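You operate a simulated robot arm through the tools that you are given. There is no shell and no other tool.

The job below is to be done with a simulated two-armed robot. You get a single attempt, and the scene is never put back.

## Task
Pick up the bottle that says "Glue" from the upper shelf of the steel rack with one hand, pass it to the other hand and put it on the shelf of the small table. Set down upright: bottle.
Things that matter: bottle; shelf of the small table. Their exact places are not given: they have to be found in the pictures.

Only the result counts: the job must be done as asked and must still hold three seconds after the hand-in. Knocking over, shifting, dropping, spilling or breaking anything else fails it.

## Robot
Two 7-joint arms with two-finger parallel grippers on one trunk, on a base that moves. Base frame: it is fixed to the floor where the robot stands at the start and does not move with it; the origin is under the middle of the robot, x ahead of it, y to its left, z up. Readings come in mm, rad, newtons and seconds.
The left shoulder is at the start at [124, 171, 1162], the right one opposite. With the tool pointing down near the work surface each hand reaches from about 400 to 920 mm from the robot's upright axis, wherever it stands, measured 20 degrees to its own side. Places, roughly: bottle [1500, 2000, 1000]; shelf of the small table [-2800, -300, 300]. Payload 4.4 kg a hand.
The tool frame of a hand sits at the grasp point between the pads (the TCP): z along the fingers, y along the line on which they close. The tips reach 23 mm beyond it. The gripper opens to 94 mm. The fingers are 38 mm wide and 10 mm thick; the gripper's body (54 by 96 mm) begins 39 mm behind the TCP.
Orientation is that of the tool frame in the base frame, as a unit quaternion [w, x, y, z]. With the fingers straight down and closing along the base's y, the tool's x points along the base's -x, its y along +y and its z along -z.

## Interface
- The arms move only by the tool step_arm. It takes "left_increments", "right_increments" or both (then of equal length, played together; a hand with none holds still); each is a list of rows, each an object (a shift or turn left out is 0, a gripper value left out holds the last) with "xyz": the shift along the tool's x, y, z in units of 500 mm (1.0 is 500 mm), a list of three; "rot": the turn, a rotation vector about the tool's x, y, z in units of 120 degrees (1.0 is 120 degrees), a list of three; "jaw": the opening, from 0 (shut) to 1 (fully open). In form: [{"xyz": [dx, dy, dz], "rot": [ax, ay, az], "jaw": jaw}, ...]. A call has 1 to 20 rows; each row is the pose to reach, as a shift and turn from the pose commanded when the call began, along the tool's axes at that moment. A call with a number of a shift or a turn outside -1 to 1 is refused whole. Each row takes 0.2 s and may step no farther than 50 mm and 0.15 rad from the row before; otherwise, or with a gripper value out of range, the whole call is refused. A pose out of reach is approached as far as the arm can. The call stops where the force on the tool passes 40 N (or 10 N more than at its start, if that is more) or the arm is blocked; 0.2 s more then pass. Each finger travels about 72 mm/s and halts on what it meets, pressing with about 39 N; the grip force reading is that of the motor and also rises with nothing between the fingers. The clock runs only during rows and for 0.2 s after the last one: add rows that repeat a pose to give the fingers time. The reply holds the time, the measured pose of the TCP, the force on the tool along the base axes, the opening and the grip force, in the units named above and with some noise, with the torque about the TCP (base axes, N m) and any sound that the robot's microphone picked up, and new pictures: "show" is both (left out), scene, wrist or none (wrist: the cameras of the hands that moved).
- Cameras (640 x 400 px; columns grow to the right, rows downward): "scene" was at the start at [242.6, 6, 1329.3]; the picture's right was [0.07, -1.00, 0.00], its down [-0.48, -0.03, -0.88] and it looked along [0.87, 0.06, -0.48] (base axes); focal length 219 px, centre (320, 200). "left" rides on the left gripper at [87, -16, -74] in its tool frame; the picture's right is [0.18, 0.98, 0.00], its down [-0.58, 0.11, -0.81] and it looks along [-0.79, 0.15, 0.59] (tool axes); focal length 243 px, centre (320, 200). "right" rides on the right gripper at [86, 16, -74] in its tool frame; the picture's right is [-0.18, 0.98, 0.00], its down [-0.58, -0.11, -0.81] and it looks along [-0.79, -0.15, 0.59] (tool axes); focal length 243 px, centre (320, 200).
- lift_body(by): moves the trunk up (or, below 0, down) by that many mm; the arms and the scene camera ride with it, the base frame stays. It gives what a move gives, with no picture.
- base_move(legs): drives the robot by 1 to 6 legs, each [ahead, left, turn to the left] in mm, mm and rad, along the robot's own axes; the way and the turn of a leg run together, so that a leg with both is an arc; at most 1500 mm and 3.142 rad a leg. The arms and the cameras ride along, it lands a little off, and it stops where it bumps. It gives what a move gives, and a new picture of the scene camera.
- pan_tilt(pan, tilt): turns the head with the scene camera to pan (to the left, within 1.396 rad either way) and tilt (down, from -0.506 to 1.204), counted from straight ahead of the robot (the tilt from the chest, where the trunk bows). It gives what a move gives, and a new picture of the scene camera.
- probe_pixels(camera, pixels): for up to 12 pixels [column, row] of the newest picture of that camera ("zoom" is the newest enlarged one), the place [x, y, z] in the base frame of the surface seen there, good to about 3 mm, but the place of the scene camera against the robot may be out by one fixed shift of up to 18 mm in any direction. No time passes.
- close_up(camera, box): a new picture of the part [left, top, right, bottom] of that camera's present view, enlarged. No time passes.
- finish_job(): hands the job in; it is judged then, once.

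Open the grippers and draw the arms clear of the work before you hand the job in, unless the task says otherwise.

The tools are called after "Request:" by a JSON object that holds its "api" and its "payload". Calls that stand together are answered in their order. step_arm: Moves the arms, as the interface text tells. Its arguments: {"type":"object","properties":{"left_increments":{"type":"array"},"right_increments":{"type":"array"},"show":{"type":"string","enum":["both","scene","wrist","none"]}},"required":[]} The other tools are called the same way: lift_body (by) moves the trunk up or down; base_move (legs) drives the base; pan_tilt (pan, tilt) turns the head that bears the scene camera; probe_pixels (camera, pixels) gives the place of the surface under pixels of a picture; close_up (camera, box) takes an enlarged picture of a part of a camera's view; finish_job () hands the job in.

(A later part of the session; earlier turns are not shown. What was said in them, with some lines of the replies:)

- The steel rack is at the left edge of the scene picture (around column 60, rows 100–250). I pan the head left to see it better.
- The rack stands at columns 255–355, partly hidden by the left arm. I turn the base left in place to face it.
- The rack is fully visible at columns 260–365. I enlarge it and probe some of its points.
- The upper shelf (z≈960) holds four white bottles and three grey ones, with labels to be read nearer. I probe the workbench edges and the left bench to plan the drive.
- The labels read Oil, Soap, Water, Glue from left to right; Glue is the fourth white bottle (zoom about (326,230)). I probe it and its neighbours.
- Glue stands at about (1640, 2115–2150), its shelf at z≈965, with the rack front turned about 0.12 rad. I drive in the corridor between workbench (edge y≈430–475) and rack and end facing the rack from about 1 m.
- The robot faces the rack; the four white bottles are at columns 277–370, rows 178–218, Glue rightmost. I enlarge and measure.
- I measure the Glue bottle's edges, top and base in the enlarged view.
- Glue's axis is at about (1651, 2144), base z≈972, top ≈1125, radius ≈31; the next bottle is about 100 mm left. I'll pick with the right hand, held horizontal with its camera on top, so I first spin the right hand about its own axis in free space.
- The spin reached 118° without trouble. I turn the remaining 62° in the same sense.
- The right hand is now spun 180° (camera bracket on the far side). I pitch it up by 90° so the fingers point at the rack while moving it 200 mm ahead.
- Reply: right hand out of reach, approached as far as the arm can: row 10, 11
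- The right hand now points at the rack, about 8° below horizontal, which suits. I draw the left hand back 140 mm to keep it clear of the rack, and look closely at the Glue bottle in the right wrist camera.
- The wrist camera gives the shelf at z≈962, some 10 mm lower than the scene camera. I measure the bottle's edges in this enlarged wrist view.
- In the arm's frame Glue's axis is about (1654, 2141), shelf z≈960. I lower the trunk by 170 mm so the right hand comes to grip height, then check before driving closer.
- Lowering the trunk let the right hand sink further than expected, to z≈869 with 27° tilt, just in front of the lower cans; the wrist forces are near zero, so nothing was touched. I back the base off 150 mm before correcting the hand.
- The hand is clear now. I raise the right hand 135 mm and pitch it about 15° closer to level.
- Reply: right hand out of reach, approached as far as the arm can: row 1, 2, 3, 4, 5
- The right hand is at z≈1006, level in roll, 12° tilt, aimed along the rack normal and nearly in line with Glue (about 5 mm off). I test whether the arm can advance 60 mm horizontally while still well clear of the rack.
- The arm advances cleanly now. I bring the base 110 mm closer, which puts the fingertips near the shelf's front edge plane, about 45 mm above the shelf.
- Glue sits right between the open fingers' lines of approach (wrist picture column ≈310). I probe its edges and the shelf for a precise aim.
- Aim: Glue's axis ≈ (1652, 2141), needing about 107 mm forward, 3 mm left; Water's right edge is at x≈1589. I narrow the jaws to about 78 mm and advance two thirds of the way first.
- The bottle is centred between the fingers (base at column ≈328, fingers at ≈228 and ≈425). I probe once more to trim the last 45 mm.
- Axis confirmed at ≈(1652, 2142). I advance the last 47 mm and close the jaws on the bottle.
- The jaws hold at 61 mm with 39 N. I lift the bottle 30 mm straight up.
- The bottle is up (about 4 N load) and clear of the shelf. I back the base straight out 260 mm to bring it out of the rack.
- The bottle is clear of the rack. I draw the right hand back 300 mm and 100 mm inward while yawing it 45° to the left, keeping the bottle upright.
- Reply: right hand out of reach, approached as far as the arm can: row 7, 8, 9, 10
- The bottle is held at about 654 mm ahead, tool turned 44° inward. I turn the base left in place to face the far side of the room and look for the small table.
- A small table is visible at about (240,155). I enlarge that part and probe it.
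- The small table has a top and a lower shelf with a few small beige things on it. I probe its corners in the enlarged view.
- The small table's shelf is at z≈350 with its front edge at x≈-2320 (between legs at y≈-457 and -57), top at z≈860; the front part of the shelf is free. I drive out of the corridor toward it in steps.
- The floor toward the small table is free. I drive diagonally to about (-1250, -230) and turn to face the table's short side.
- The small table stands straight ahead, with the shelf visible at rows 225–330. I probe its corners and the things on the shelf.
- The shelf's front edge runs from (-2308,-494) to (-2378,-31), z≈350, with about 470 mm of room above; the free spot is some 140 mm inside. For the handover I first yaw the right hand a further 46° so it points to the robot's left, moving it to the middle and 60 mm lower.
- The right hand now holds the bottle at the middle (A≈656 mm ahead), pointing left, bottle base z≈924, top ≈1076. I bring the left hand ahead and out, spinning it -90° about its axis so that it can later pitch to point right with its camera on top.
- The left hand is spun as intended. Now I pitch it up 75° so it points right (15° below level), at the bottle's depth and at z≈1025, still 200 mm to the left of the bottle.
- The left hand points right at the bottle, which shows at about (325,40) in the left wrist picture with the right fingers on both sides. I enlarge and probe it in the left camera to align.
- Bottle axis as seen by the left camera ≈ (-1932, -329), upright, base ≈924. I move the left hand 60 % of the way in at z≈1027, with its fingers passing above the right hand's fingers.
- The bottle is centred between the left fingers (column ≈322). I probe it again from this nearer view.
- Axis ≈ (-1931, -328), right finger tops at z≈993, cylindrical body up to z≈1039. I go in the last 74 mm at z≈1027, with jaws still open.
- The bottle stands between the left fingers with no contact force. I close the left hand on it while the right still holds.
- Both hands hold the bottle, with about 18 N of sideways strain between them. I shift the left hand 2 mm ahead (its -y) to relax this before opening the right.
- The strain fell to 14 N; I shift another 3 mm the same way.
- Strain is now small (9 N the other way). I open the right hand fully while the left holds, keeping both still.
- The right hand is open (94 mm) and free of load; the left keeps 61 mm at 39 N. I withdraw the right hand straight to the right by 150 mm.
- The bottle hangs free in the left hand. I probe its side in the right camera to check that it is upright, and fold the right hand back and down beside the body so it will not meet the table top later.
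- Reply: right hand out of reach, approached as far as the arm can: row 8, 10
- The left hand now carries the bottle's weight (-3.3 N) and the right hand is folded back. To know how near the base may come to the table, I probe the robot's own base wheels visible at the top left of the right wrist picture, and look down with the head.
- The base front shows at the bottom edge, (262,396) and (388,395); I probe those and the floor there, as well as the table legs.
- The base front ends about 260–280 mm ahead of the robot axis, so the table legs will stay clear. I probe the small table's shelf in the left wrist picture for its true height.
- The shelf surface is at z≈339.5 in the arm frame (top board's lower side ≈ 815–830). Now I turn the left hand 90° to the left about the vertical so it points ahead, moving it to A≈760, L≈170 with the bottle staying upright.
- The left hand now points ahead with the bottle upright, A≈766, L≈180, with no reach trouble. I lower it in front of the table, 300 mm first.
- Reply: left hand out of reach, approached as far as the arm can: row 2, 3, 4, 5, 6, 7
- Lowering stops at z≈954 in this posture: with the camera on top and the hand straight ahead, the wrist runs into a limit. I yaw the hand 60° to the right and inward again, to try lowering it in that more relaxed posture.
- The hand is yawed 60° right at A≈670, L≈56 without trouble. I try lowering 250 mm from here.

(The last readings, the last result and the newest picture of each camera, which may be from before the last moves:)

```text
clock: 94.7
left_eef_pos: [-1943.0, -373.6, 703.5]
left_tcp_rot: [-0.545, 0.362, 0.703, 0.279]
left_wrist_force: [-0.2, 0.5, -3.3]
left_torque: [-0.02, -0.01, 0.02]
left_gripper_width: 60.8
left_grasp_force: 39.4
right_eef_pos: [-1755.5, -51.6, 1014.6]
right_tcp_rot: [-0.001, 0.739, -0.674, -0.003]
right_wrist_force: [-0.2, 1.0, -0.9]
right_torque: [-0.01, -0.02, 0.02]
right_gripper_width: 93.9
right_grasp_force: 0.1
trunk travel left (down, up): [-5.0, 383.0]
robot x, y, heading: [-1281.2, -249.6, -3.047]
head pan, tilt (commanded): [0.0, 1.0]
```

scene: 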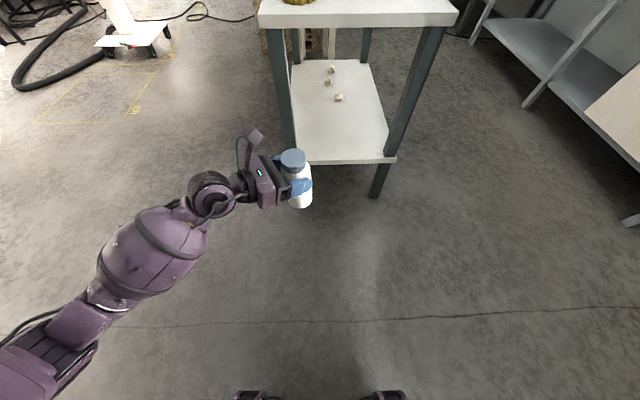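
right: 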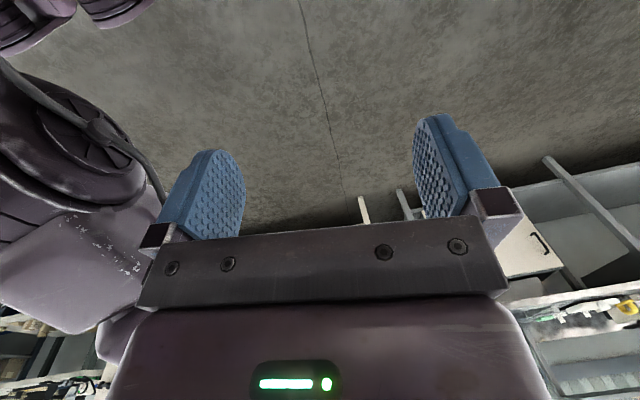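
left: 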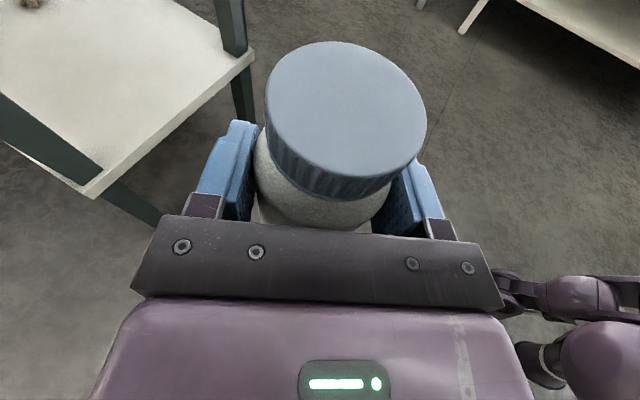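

Lowering works in this posture (z≈703). I go on down 235 mm to about z≈468, which puts the bottle base about 25 mm above shelf level.

Request:
{"api": "step_arm", "payload": {"left_increments": [{"xyz": [-0.0759, 0.0003, 0.0194]}, {"xyz": [-0.1517, 0.0006, 0.0388]}, {"xyz": [-0.2276, 0.0008, 0.0582]}, {"xyz": [-0.3035, 0.0011, 0.0776]}, {"xyz": [-0.3793, 0.0014, 0.097]}, {"xyz": [-0.4552, 0.0017, 0.1164]}], "show": "both"}}

```text
clock: 96.1
left_eef_pos: [-1946.5, -374.9, 469.0]
left_tcp_rot: [-0.546, 0.361, 0.703, 0.278]
left_wrist_force: [-1.1, -0.1, -3.2]
left_torque: [-0.01, -0.03, -0.03]
left_gripper_width: 60.7
left_grasp_force: 39.3
right_eef_pos: [-1755.9, -52.2, 1014.5]
right_tcp_rot: [-0.002, 0.739, -0.674, -0.003]
right_wrist_force: [-0.6, 0.6, -0.3]
right_torque: [0.01, -0.01, -0.02]
right_gripper_width: 94.0
right_grasp_force: 0.1
trunk travel left (down, up): [-5.0, 383.0]
robot x, y, heading: [-1280.9, -250.2, -3.047]
head pan, tilt (commanded): [0.0, 1.0]
```

scene: 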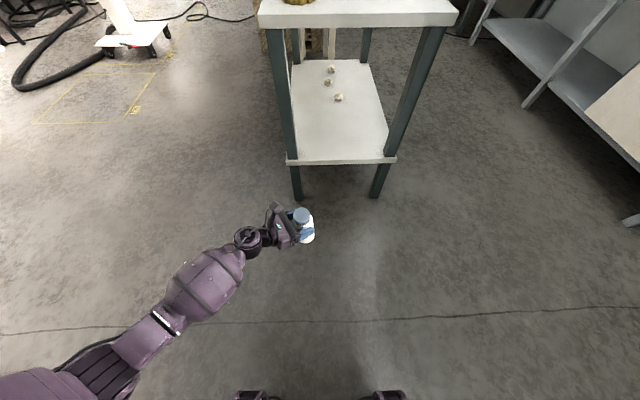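
left: 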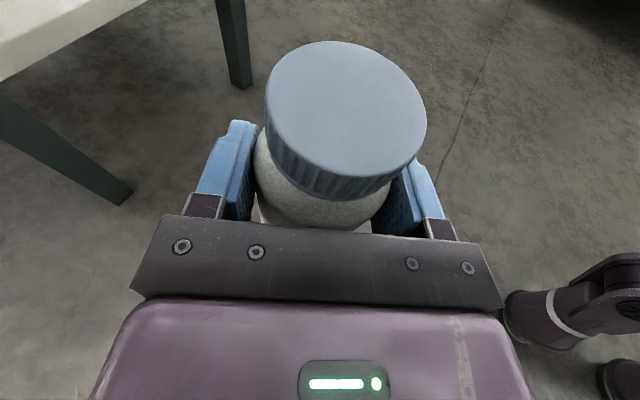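

The bottle is at z≈469, A≈674, L≈61, hand yawed 60° right. I plan to stand obliquely at the table's front-right so this hand enters the shelf roughly straight; I check the bench on the right for room first.

Request:
{"api": "pan_tilt", "payload": {"pan": -0.6, "tilt": 0.7}}

```text
clock: 97.1
left_eef_pos: [-1945.9, -375.3, 470.7]
left_tcp_rot: [-0.546, 0.361, 0.703, 0.279]
left_wrist_force: [-0.3, 0.4, -3.8]
left_torque: [-0.04, 0.02, -0.02]
left_gripper_width: 60.9
left_grasp_force: 38.7
right_eef_pos: [-1754.0, -51.9, 1014.7]
right_tcp_rot: [-0.001, 0.738, -0.675, -0.003]
right_wrist_force: [0.0, 0.2, 0.4]
right_torque: [0.01, 0.01, -0.01]
right_gripper_width: 94.0
right_grasp_force: 0.1
trunk travel left (down, up): [-5.0, 383.0]
robot x, y, heading: [-1278.3, -252.0, -3.043]
head pan, tilt (commanded): [-0.6, 0.7]
```

scene: 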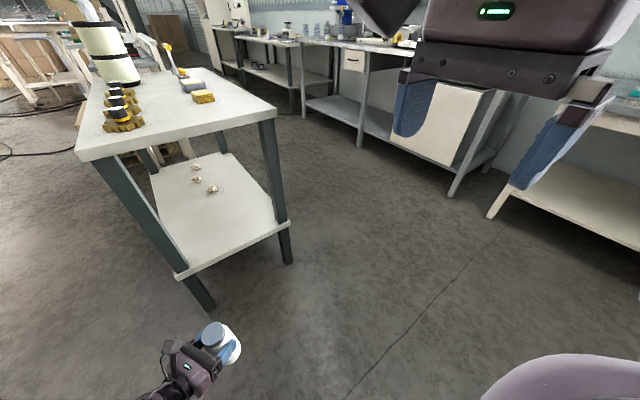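

The side bench is visible to the right. I probe its leg feet and edge for clearance, plus the small table's near corner again.

Request:
{"api": "probe_pixels", "payload": {"camera": "scene", "pixels": [[453, 192], [360, 145], [491, 215], [304, 112], [380, 130], [470, 90], [183, 278], [288, 225], [235, 250], [290, 260], [205, 305], [213, 188]]}}

```text
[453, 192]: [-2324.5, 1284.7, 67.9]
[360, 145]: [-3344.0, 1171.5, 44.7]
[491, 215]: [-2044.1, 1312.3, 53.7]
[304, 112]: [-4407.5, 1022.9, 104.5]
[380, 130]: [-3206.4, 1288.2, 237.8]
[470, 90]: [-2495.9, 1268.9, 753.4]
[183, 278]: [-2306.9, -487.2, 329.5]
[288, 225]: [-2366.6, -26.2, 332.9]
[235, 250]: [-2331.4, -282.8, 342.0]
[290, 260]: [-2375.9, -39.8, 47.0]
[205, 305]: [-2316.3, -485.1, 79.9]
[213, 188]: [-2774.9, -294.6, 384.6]
```

The bench is over 850 mm away from where I'll stand, so there is room. I turn the base left by 0.737 rad and strafe right to the staging spot (about (-1799, 318)), leaving the bottle some 130 mm in front of the shelf edge.

Request:
{"api": "base_move", "payload": {"legs": [[0, 0, 0.737]]}}

Request:
{"api": "base_move", "payload": {"legs": [[-72, -667, 0]]}}

Request:
{"api": "pan_tilt", "payload": {"pan": 0.0, "tilt": 0.8}}

```text
clock: 99.4
left_eef_pos: [-1684.8, -795.7, 469.7]
left_tcp_rot: [-0.61, 0.079, 0.786, 0.06]
left_wrist_force: [0.1, 0.9, -2.4]
left_torque: [0.02, -0.02, -0.01]
left_gripper_width: 60.8
left_grasp_force: 39.0
right_eef_pos: [-1764.0, -428.7, 1014.0]
right_tcp_rot: [0.0, 0.934, -0.357, -0.003]
right_wrist_force: [-0.5, 0.7, -0.5]
right_torque: [0.01, 0.03, 0.01]
right_gripper_width: 94.1
right_grasp_force: 0.1
trunk travel left (down, up): [-5.0, 383.0]
robot x, y, heading: [-1280.0, -255.0, -2.294]
head pan, tilt (commanded): [-0.6, 0.7]
```

scene: 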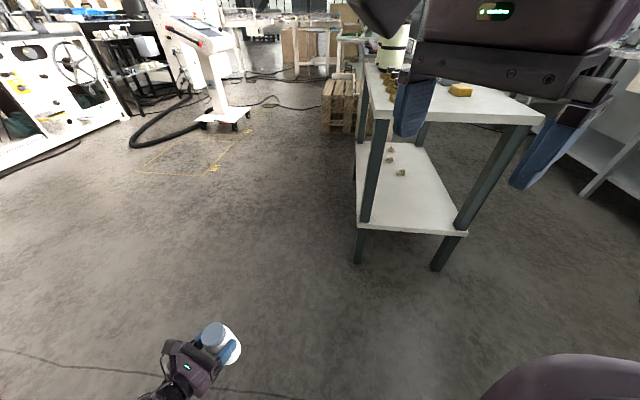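

```text
clock: 105.7
left_eef_pos: [-2129.4, -309.2, 470.0]
left_tcp_rot: [-0.611, 0.074, 0.787, 0.056]
left_wrist_force: [-0.1, 0.2, -3.0]
left_torque: [-0.02, -0.02, -0.01]
left_gripper_width: 60.8
left_grasp_force: 39.2
right_eef_pos: [-2214.0, 55.9, 1014.8]
right_tcp_rot: [0.0, 0.936, -0.353, -0.003]
right_wrist_force: [0.2, 0.4, 0.2]
right_torque: [-0.02, -0.02, 0.01]
right_gripper_width: 93.7
right_grasp_force: 0.1
trunk travel left (down, up): [-5.0, 383.0]
robot x, y, heading: [-1731.0, 236.8, -2.281]
head pan, tilt (commanded): [-0.6, 0.7]
```

scene: 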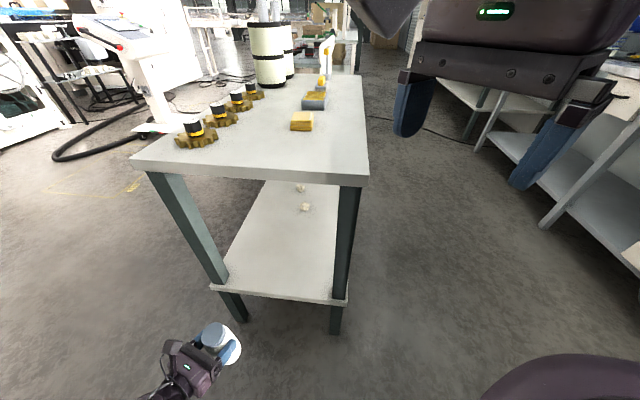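

```text
clock: 106.7
left_eef_pos: [-2130.8, -308.8, 470.0]
left_tcp_rot: [-0.611, 0.075, 0.786, 0.057]
left_wrist_force: [-0.1, 0.8, -3.3]
left_torque: [-0.01, -0.05, -0.02]
left_gripper_width: 61.0
left_grasp_force: 38.9
right_eef_pos: [-2214.2, 56.3, 1014.9]
right_tcp_rot: [-0.001, 0.936, -0.353, -0.003]
right_wrist_force: [-0.3, 0.4, -0.5]
right_torque: [0.0, -0.03, 0.0]
right_gripper_width: 93.9
right_grasp_force: 0.1
trunk travel left (down, up): [-5.0, 383.0]
robot x, y, heading: [-1731.9, 235.7, -2.287]
head pan, tilt (commanded): [0.0, 0.799]
```

scene: 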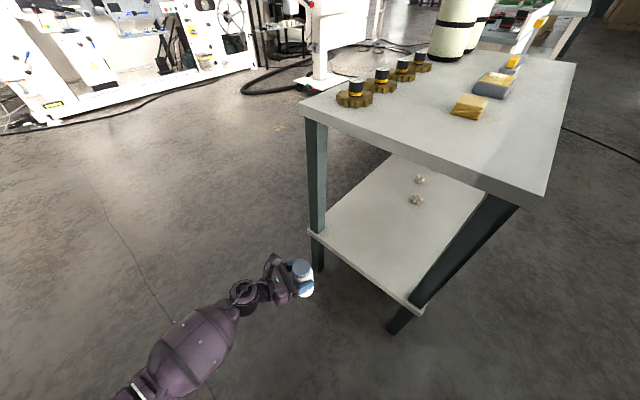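

The bottle (axis ≈ (-2137,-308)) is still about 190 mm outside the shelf edge and 95 mm too near the left leg. I shift the base so it lines up with the free middle of the shelf, about 110 mm before the edge.

Request:
{"api": "base_move", "payload": {"legs": [[-3, -124, 0]]}}

Request:
{"api": "step_arm", "payload": {"left_increments": [{"xyz": [0, 0, 0]}], "show": "wrist"}}

```text
clock: 108.4
left_eef_pos: [-2221.1, -225.8, 469.7]
left_tcp_rot: [-0.61, 0.075, 0.787, 0.056]
left_wrist_force: [-0.2, -0.3, -4.0]
left_torque: [-0.02, -0.02, 0.0]
left_gripper_width: 60.7
left_grasp_force: 38.5
right_eef_pos: [-2304.7, 137.9, 1016.0]
right_tcp_rot: [0.0, 0.936, -0.353, -0.003]
right_wrist_force: [0.3, -0.1, 0.0]
right_torque: [-0.02, 0.01, 0.0]
right_gripper_width: 94.2
right_grasp_force: 0.1
trunk travel left (down, up): [-5.0, 383.0]
robot x, y, heading: [-1821.5, 321.8, -2.286]
head pan, tilt (commanded): [0.0, 0.799]
```

scene: 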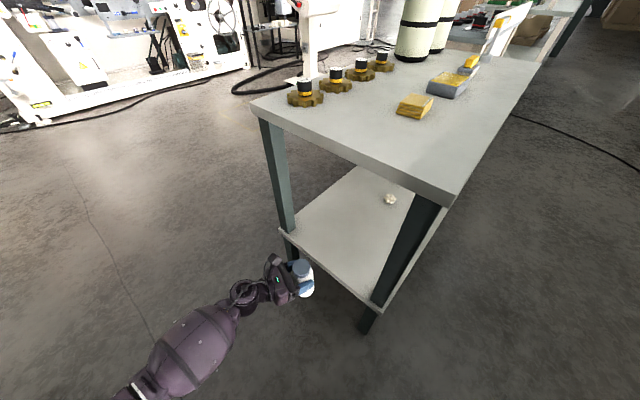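

```text
clock: 108.8
left_eef_pos: [-2220.7, -225.2, 468.7]
left_tcp_rot: [-0.61, 0.075, 0.787, 0.057]
left_wrist_force: [0.0, -0.8, -4.0]
left_torque: [-0.01, -0.04, 0.01]
left_gripper_width: 60.9
left_grasp_force: 38.8
right_eef_pos: [-2306.2, 139.3, 1014.6]
right_tcp_rot: [0.001, 0.936, -0.352, -0.003]
right_wrist_force: [-0.5, 1.0, 0.7]
right_torque: [0.0, 0.01, 0.01]
right_gripper_width: 93.9
right_grasp_force: 0.2
trunk travel left (down, up): [-5.0, 383.0]
robot x, y, heading: [-1821.7, 320.8, -2.291]
head pan, tilt (commanded): [0.0, 0.799]
```

left: 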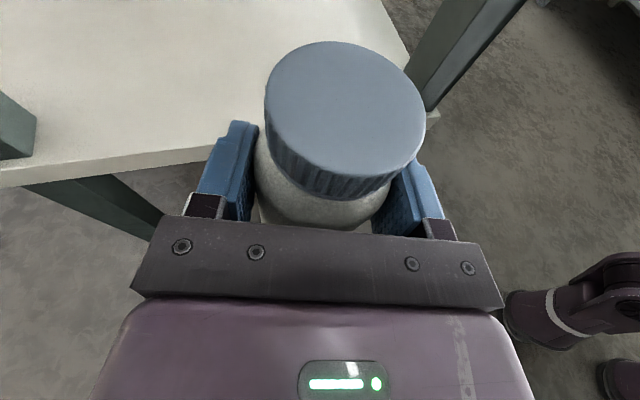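

The left wrist view shows the shelf edge (row ≈160), the left leg at (15,125) and the right leg near (440,60). I probe these for exact clearance.

Request:
{"api": "probe_pixels", "payload": {"camera": "left", "pixels": [[60, 175], [150, 158], [200, 148], [100, 100], [200, 60], [340, 20], [432, 112], [20, 130], [425, 90], [440, 50], [10, 150], [410, 30]]}}

```text
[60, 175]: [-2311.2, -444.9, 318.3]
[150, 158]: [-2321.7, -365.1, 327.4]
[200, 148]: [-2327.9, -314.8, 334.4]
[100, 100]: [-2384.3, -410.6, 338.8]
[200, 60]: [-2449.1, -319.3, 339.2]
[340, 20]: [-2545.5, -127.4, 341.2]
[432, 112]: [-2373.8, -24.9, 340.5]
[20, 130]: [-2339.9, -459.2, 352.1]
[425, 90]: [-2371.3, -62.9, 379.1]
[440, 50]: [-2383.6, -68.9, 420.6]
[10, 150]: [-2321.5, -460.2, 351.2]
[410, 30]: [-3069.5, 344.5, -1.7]
```

The shelf opening runs from y≈-440 to -68 at the legs, shelf z≈339.5, and my line through the middle is clear by over 70 mm on each side. I drive the first half (115 mm) along the shelf's depth direction.

Request:
{"api": "base_move", "payload": {"legs": [[87, -76, 0]]}}

Request:
{"api": "step_arm", "payload": {"left_increments": [{"xyz": [0, 0, 0]}], "show": "wrist"}}

```text
clock: 110.2
left_eef_pos: [-2334.7, -241.5, 469.3]
left_tcp_rot: [-0.609, 0.074, 0.788, 0.056]
left_wrist_force: [0.0, -0.3, -4.0]
left_torque: [0.01, -0.05, -0.01]
left_gripper_width: 61.0
left_grasp_force: 39.5
right_eef_pos: [-2419.1, 123.9, 1015.5]
right_tcp_rot: [0.0, 0.936, -0.351, -0.003]
right_wrist_force: [-0.1, 0.3, 0.4]
right_torque: [0.04, -0.02, -0.02]
right_gripper_width: 93.9
right_grasp_force: 0.0
trunk travel left (down, up): [-5.0, 383.0]
robot x, y, heading: [-1935.1, 302.0, -2.281]
head pan, tilt (commanded): [0.0, 0.799]
```

scene: 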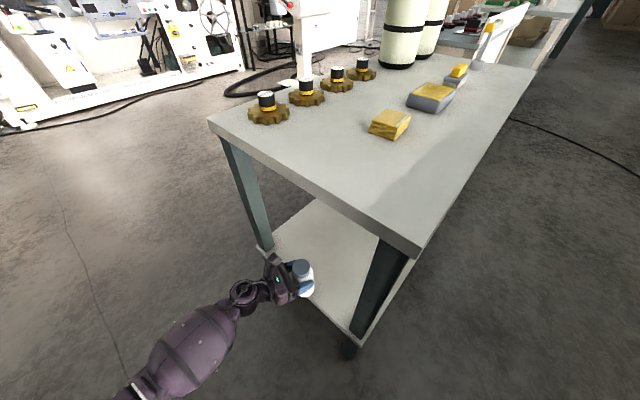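

```text
clock: 110.6
left_eef_pos: [-2334.9, -241.4, 468.9]
left_tcp_rot: [-0.61, 0.075, 0.787, 0.057]
left_wrist_force: [1.2, -0.4, -3.4]
left_torque: [-0.02, -0.03, 0.0]
left_gripper_width: 60.8
left_grasp_force: 39.4
right_eef_pos: [-2420.0, 123.3, 1014.7]
right_tcp_rot: [0.0, 0.936, -0.352, -0.003]
right_wrist_force: [-0.1, -0.8, 0.4]
right_torque: [-0.03, 0.0, 0.01]
right_gripper_width: 94.0
right_grasp_force: 0.2
trunk travel left (down, up): [-5.0, 383.0]
robot x, y, heading: [-1938.5, 304.9, -2.283]
head pan, tilt (commanded): [0.0, 0.799]
```

left: 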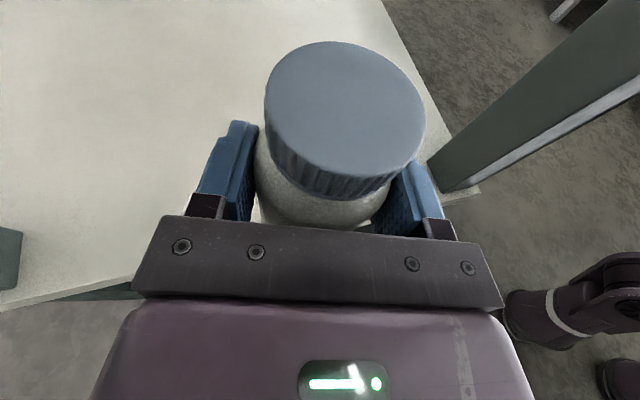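

The bottle is entering level over the edge. I drive the second 115 mm to bring it over the chosen spot.

Request:
{"api": "base_move", "payload": {"legs": [[86, -76, 0]]}}

Request:
{"api": "step_arm", "payload": {"left_increments": [{"xyz": [0, 0, 0]}], "show": "wrist"}}

```text
clock: 111.9
left_eef_pos: [-2448.5, -257.5, 468.9]
left_tcp_rot: [-0.61, 0.075, 0.787, 0.057]
left_wrist_force: [-0.8, -0.9, -4.7]
left_torque: [-0.01, -0.02, -0.04]
left_gripper_width: 60.8
left_grasp_force: 39.1
right_eef_pos: [-2533.4, 106.8, 1015.0]
right_tcp_rot: [-0.001, 0.936, -0.352, -0.003]
right_wrist_force: [-0.1, -0.2, 0.1]
right_torque: [-0.01, 0.02, 0.01]
right_gripper_width: 94.0
right_grasp_force: 0.1
trunk travel left (down, up): [-5.0, 383.0]
robot x, y, heading: [-2052.2, 291.2, -2.286]
head pan, tilt (commanded): [0.0, 0.799]
```

scene: 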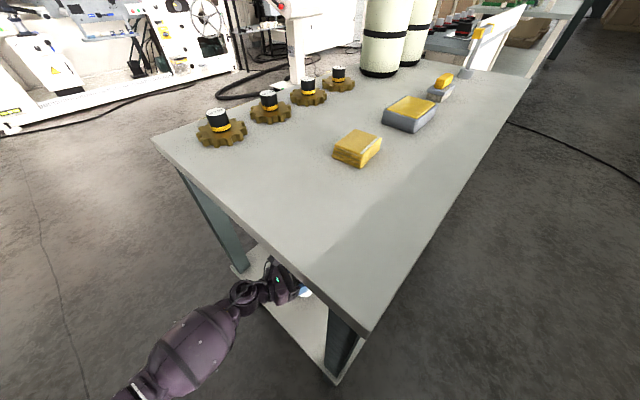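

```text
clock: 112.3
left_eef_pos: [-2447.7, -257.7, 468.4]
left_tcp_rot: [-0.609, 0.075, 0.787, 0.057]
left_wrist_force: [0.2, -0.5, -2.9]
left_torque: [0.0, -0.02, -0.04]
left_gripper_width: 60.8
left_grasp_force: 38.9
right_eef_pos: [-2532.9, 107.1, 1014.6]
right_tcp_rot: [0.002, 0.936, -0.352, -0.004]
right_wrist_force: [0.4, -0.1, 0.9]
right_torque: [0.03, -0.02, -0.02]
right_gripper_width: 93.9
right_grasp_force: 0.1
trunk travel left (down, up): [-5.0, 383.0]
robot x, y, heading: [-2052.4, 282.0, -2.28]
head pan, tilt (commanded): [0.0, 0.799]
```

left: 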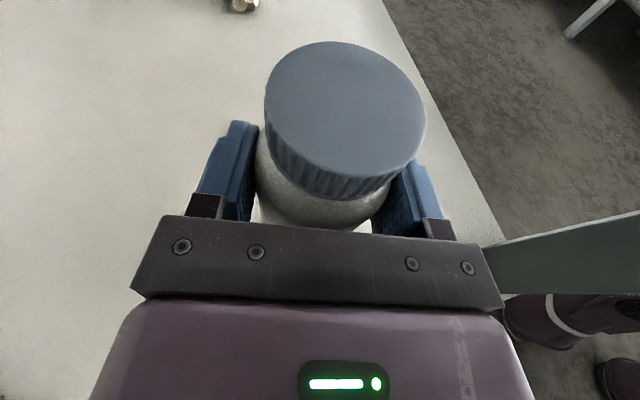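

The bottle is over the spot (axis ≈ (-2454,-257), 115 mm inside the edge, about 28 mm above the shelf). I lower it 22 mm.

Request:
{"api": "step_arm", "payload": {"left_increments": [{"xyz": [-0.0116, 0, 0.003]}, {"xyz": [-0.0232, 0, 0.006]}, {"xyz": [-0.0348, 0, 0.009]}, {"xyz": [-0.0426, 0, 0.011]}], "show": "none"}}

```text
clock: 113.3
left_eef_pos: [-2447.8, -257.1, 447.2]
left_tcp_rot: [-0.61, 0.073, 0.787, 0.055]
left_wrist_force: [0.2, 0.8, -3.4]
left_torque: [0.03, -0.04, -0.01]
left_gripper_width: 60.5
left_grasp_force: 38.9
right_eef_pos: [-2532.9, 106.2, 1015.0]
right_tcp_rot: [0.0, 0.936, -0.352, -0.002]
right_wrist_force: [-0.7, 0.1, 0.6]
right_torque: [0.01, -0.01, 0.01]
right_gripper_width: 93.9
right_grasp_force: 0.0
trunk travel left (down, up): [-5.0, 383.0]
robot x, y, heading: [-2049.6, 289.5, -2.278]
head pan, tilt (commanded): [0.0, 0.799]
```

No contact yet at z≈447 (load still -3.4 N). I lower by 4 mm more in small rows.

Request:
{"api": "step_arm", "payload": {"left_increments": [{"xyz": [-0.0039, 0, 0.001]}, {"xyz": [-0.0077, 0, 0.002]}], "show": "none"}}

```text
clock: 113.9
left_eef_pos: [-2446.9, -257.7, 442.9]
left_tcp_rot: [-0.611, 0.074, 0.786, 0.056]
left_wrist_force: [0.3, -0.3, -2.5]
left_torque: [0.02, 0.0, 0.01]
left_gripper_width: 60.7
left_grasp_force: 39.2
right_eef_pos: [-2532.6, 107.5, 1013.9]
right_tcp_rot: [0.0, 0.936, -0.352, -0.002]
right_wrist_force: [-0.6, -0.5, 0.3]
right_torque: [0.02, 0.02, 0.0]
right_gripper_width: 94.4
right_grasp_force: 0.1
trunk travel left (down, up): [-5.0, 383.0]
robot x, y, heading: [-2051.6, 291.0, -2.285]
head pan, tilt (commanded): [0.0, 0.799]
```

Still only the bottle's own weight at z≈443. I go 2 mm further.

Request:
{"api": "step_arm", "payload": {"left_increments": [{"xyz": [-0.0019, 0, 0.0005]}, {"xyz": [-0.0039, 0, 0.001]}], "show": "none"}}

```text
clock: 114.5
left_eef_pos: [-2448.9, -256.7, 441.7]
left_tcp_rot: [-0.611, 0.074, 0.786, 0.056]
left_wrist_force: [2.2, 0.1, 2.5]
left_torque: [-0.04, -0.37, 0.02]
left_gripper_width: 60.5
left_grasp_force: 39.4
right_eef_pos: [-2531.9, 107.2, 1015.5]
right_tcp_rot: [0.001, 0.936, -0.352, -0.003]
right_wrist_force: [0.6, 0.8, 1.1]
right_torque: [0.0, 0.01, 0.02]
right_gripper_width: 94.0
right_grasp_force: 0.1
trunk travel left (down, up): [-5.0, 383.0]
robot x, y, heading: [-2048.9, 285.4, -2.282]
head pan, tilt (commanded): [0.0, 0.799]
```

The base has touched (force rose to +2.5 N), with a small torque showing the bottle's robot-side rim touches first – about 1° of lean, matching the tool tilt drift. I lift 2 mm, pitch down 0.9° and lower again.

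Request:
{"api": "step_arm", "payload": {"left_increments": [{"xyz": [0.0039, 0, -0.001]}, {"xyz": [0.0039, 0, -0.001], "rot": [0, -0.0075, 0]}, {"xyz": [0.0019, 0, -0.0005], "rot": [0, -0.0075, 0]}, {"xyz": [0, 0, 0], "rot": [0, -0.0075, 0]}], "show": "none"}}

```text
clock: 115.5
left_eef_pos: [-2448.5, -256.4, 442.0]
left_tcp_rot: [-0.604, 0.075, 0.792, 0.056]
left_wrist_force: [0.2, -0.4, -4.0]
left_torque: [-0.03, 0.01, 0.01]
left_gripper_width: 60.3
left_grasp_force: 39.1
right_eef_pos: [-2532.9, 106.8, 1015.0]
right_tcp_rot: [0.0, 0.936, -0.352, -0.003]
right_wrist_force: [-0.4, 0.3, 0.1]
right_torque: [0.01, -0.02, -0.02]
right_gripper_width: 94.1
right_grasp_force: 0.0
trunk travel left (down, up): [-5.0, 383.0]
robot x, y, heading: [-2052.3, 289.2, -2.281]
head pan, tilt (commanded): [0.0, 0.799]
```

Free again at z≈442, tilt now close to that at the handover. I lower 1.5 mm more.

Request:
{"api": "step_arm", "payload": {"left_increments": [{"xyz": [-0.0015, 0, 0.0004]}, {"xyz": [-0.0029, 0, 0.0008]}], "show": "none"}}

```text
clock: 116.1
left_eef_pos: [-2449.0, -257.5, 441.2]
left_tcp_rot: [-0.606, 0.076, 0.79, 0.057]
left_wrist_force: [3.7, 0.3, 7.4]
left_torque: [0.33, -0.6, 0.0]
left_gripper_width: 60.6
left_grasp_force: 39.1
right_eef_pos: [-2532.0, 108.3, 1015.9]
right_tcp_rot: [0.0, 0.936, -0.352, -0.003]
right_wrist_force: [-0.2, 0.3, -0.1]
right_torque: [0.02, -0.02, -0.02]
right_gripper_width: 93.8
right_grasp_force: 0.1
trunk travel left (down, up): [-5.0, 383.0]
robot x, y, heading: [-2053.0, 284.9, -2.284]
head pan, tilt (commanded): [0.0, 0.799]
```

The bottle now rests on the shelf (about 11 N contact). I open the left jaws gradually without moving the hand.

Request:
{"api": "step_arm", "payload": {"left_increments": [{"xyz": [0, 0, 0], "jaw": 0.66}, {"xyz": [0, 0, 0], "jaw": 0.69}, {"xyz": [0, 0, 0], "jaw": 0.74}, {"xyz": [0, 0, 0], "jaw": 0.82}, {"xyz": [0, 0, 0], "jaw": 0.9}, {"xyz": [0, 0, 0], "jaw": 0.95}], "show": "wrist"}}

```text
clock: 117.5
left_eef_pos: [-2448.9, -257.1, 439.1]
left_tcp_rot: [-0.604, 0.075, 0.792, 0.055]
left_wrist_force: [0.8, 0.7, 0.8]
left_torque: [0.02, 0.0, 0.01]
left_gripper_width: 89.4
left_grasp_force: 0.1
right_eef_pos: [-2532.6, 108.2, 1015.1]
right_tcp_rot: [0.001, 0.936, -0.352, -0.004]
right_wrist_force: [1.2, -0.3, 0.7]
right_torque: [0.01, -0.03, -0.01]
right_gripper_width: 94.0
right_grasp_force: 0.1
trunk travel left (down, up): [-5.0, 383.0]
robot x, y, heading: [-2053.8, 288.6, -2.28]
head pan, tilt (commanded): [0.0, 0.799]
```

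left: 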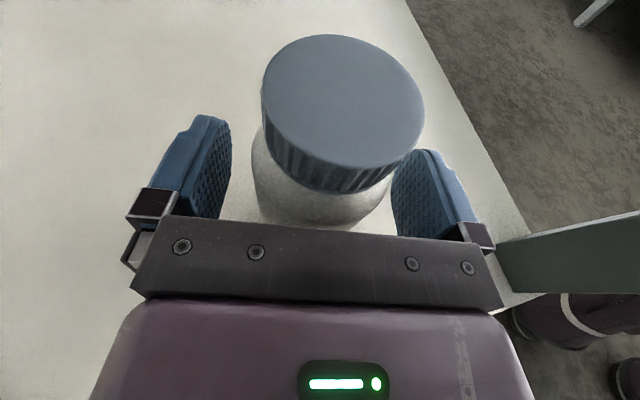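

The jaws are open and the bottle stands by itself. I open them fully and look closely at the gap on both sides before withdrawing.

Request:
{"api": "step_arm", "payload": {"left_increments": [{"xyz": [0, 0, 0], "jaw": 1.0}, {"xyz": [0, 0, 0], "jaw": 1.0}], "show": "wrist"}}

Request:
{"api": "close_up", "payload": {"camera": "left", "box": [192, 100, 448, 260]}}

```text
clock: 118.1
left_eef_pos: [-2448.9, -257.3, 439.4]
left_tcp_rot: [-0.604, 0.075, 0.792, 0.056]
left_wrist_force: [-0.1, 0.5, -0.3]
left_torque: [0.0, 0.02, 0.0]
left_gripper_width: 93.8
left_grasp_force: 0.0
right_eef_pos: [-2532.6, 107.1, 1015.5]
right_tcp_rot: [0.0, 0.936, -0.351, -0.003]
right_wrist_force: [0.4, -0.3, 0.2]
right_torque: [-0.03, 0.02, 0.0]
right_gripper_width: 94.0
right_grasp_force: 0.1
trunk travel left (down, up): [-5.0, 383.0]
robot x, y, heading: [-2054.1, 291.1, -2.284]
head pan, tilt (commanded): [0.0, 0.799]
```

left: 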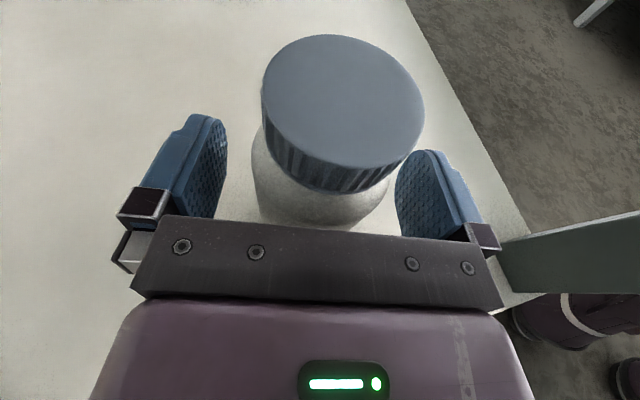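

```text
2.50 times, centred on (320, 180) of left
```

zoom: 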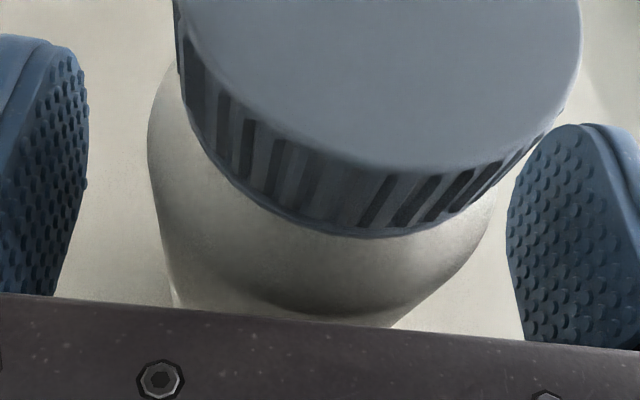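

Gaps are visible on both sides (zoom columns 88–148 on the left, 490–507 on the right). I probe pads and bottle to measure them.

Request:
{"api": "probe_pixels", "payload": {"camera": "zoom", "pixels": [[70, 150], [155, 150], [480, 230], [530, 230], [515, 260], [300, 200], [320, 280], [300, 80], [250, 250], [570, 200], [165, 250], [60, 250]]}}

```text
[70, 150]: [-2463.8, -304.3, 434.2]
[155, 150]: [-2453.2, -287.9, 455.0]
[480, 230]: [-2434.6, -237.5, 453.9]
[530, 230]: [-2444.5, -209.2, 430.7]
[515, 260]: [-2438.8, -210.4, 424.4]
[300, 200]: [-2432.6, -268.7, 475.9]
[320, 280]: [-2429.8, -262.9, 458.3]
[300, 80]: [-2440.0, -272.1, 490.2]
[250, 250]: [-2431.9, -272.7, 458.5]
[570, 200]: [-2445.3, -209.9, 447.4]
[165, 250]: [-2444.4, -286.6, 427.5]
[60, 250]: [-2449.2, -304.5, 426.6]
```

The gaps are about 16 mm on each side, and the cap top at z≈490 matches a bottle standing flat on the shelf. I withdraw the left hand straight back 150 mm along its own pointing direction, level.

Request:
{"api": "step_arm", "payload": {"left_increments": [{"xyz": [-0.0133, 0, -0.0483]}, {"xyz": [-0.0266, 0, -0.0965]}, {"xyz": [-0.0399, 0, -0.1448]}, {"xyz": [-0.0531, 0, -0.1931]}, {"xyz": [-0.0664, 0, -0.2413]}, {"xyz": [-0.0797, 0, -0.2896]}], "show": "both"}}

```text
clock: 119.5
left_eef_pos: [-2300.7, -286.2, 438.6]
left_tcp_rot: [-0.603, 0.074, 0.792, 0.055]
left_wrist_force: [-0.5, -0.4, -0.6]
left_torque: [0.0, 0.01, 0.02]
left_gripper_width: 94.0
left_grasp_force: 0.1
right_eef_pos: [-2532.1, 108.2, 1015.1]
right_tcp_rot: [0.001, 0.936, -0.352, -0.003]
right_wrist_force: [-0.3, 0.3, 0.0]
right_torque: [0.0, 0.0, 0.0]
right_gripper_width: 94.4
right_grasp_force: 0.1
trunk travel left (down, up): [-5.0, 383.0]
robot x, y, heading: [-2051.6, 287.5, -2.285]
head pan, tilt (commanded): [0.0, 0.799]
```

scene: 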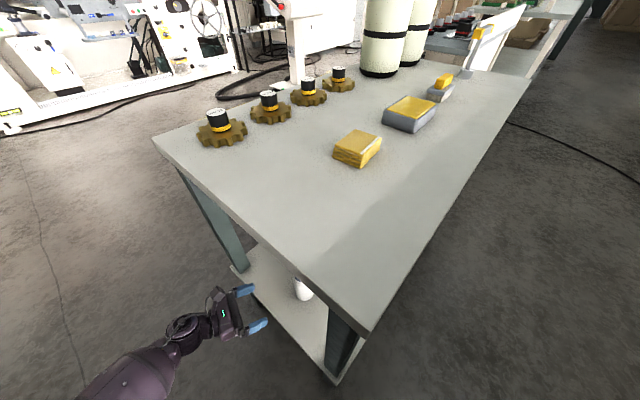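
left: 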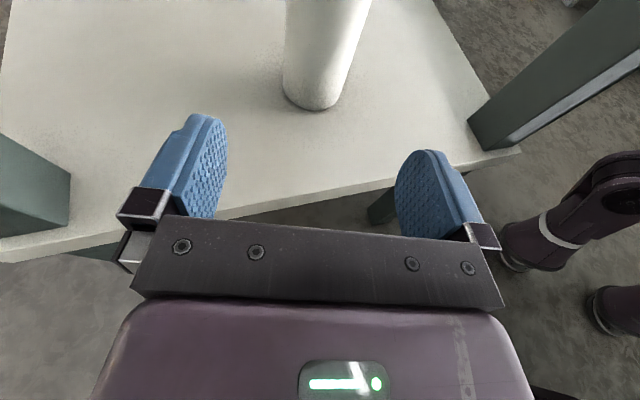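

The bottle stands upright on the shelf and the left hand is out of it. I drive the base 350 mm back out along the entry direction.

Request:
{"api": "base_move", "payload": {"legs": [[-264, 230, 0]]}}

Request:
{"api": "pan_tilt", "payload": {"pan": -0.5, "tilt": 0.75}}

```text
clock: 122.2
left_eef_pos: [-1952.1, -239.0, 439.8]
left_tcp_rot: [-0.604, 0.075, 0.792, 0.056]
left_wrist_force: [0.0, -0.7, -0.6]
left_torque: [0.0, -0.01, 0.02]
left_gripper_width: 94.1
left_grasp_force: 0.0
right_eef_pos: [-2183.9, 154.9, 1014.2]
right_tcp_rot: [0.001, 0.937, -0.351, -0.003]
right_wrist_force: [0.7, -1.6, 0.8]
right_torque: [-0.01, -0.01, -0.01]
right_gripper_width: 93.9
right_grasp_force: 0.0
trunk travel left (down, up): [-5.0, 383.0]
robot x, y, heading: [-1703.0, 338.1, -2.279]
head pan, tilt (commanded): [0.0, 0.799]
```

scene: 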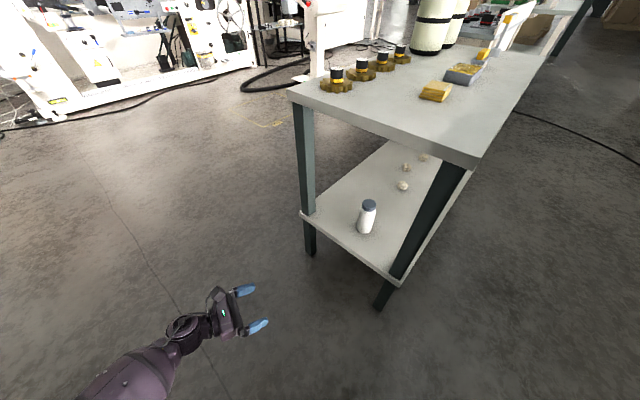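

```text
clock: 123.1
left_eef_pos: [-1952.1, -237.8, 439.5]
left_tcp_rot: [-0.603, 0.075, 0.792, 0.056]
left_wrist_force: [0.3, 0.7, -0.1]
left_torque: [0.01, 0.01, -0.02]
left_gripper_width: 93.9
left_grasp_force: 0.0
right_eef_pos: [-2183.3, 154.6, 1014.9]
right_tcp_rot: [0.0, 0.937, -0.351, -0.003]
right_wrist_force: [0.6, -0.5, 0.3]
right_torque: [-0.01, 0.03, 0.02]
right_gripper_width: 94.1
right_grasp_force: 0.2
trunk travel left (down, up): [-5.0, 383.0]
robot x, y, heading: [-1702.6, 337.9, -2.283]
head pan, tilt (commanded): [-0.499, 0.75]
```

scene: 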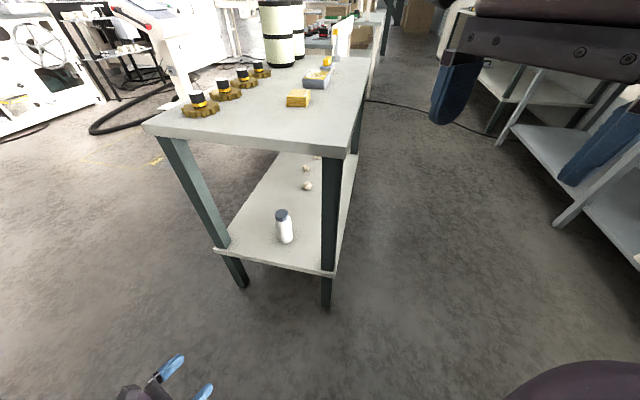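

The bottle stands on the shelf at (284,227) of the picture, both hands open and clear. I take one enlarged look to confirm it is upright and that nothing else moved.

Request:
{"api": "close_up", "payload": {"camera": "scene", "box": [200, 130, 376, 280]}}

Request:
{"api": "probe_pixels", "payload": {"camera": "scene", "pixels": [[281, 212], [284, 225], [286, 238], [308, 186], [270, 235]]}}

```text
2.67 times, centred on (288, 205) of scene
```

zoom: 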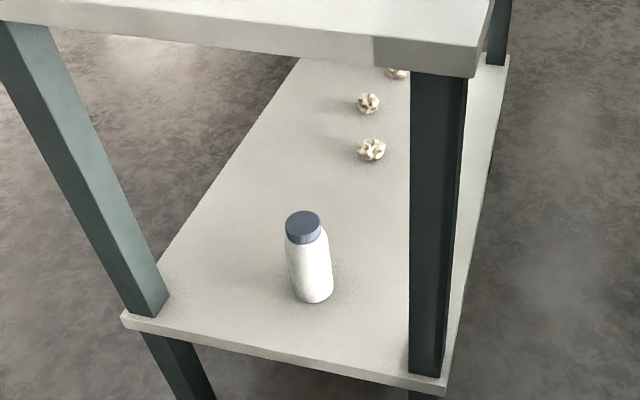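

```text
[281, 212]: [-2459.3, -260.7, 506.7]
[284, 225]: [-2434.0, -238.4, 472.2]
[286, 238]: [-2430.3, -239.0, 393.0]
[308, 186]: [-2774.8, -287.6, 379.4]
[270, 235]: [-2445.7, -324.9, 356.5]
```

The enlarged view shows the bottle upright on the shelf (side points at z 393 and 472 lie almost vertically above each other), the small things behind it untouched, both grippers open and well clear. I hand the job in.

Request:
{"api": "finish_job", "payload": {}}

```text
The job is handed in.
```

The "Glue" bottle is now standing upright on the shelf of the small table, about 115 mm in from the front edge. I handed the job in; the tool only confirmed receipt, so I don't have a verdict.

- **Pick:** the right hand took the bottle from the upper shelf of the rack. The gap to the "Water" bottle beside it was narrow, and no wrist force suggested contact.
- **Pass:** both hands held the bottle before the right one let go. It still hung upright in the left hand afterwards.
- **Set-down:** the left hand lowered it until it touched the shelf, then let go and withdrew. In the last picture the bottle is upright and the small objects behind it look undisturbed.

While I lowered the trunk at the rack, the right hand sank much further than expected. It came close to the cans on the lower shelf, but the wrist forces stayed near zero, so nothing was touched.

Both grippers were open and clear of the table at hand-in.
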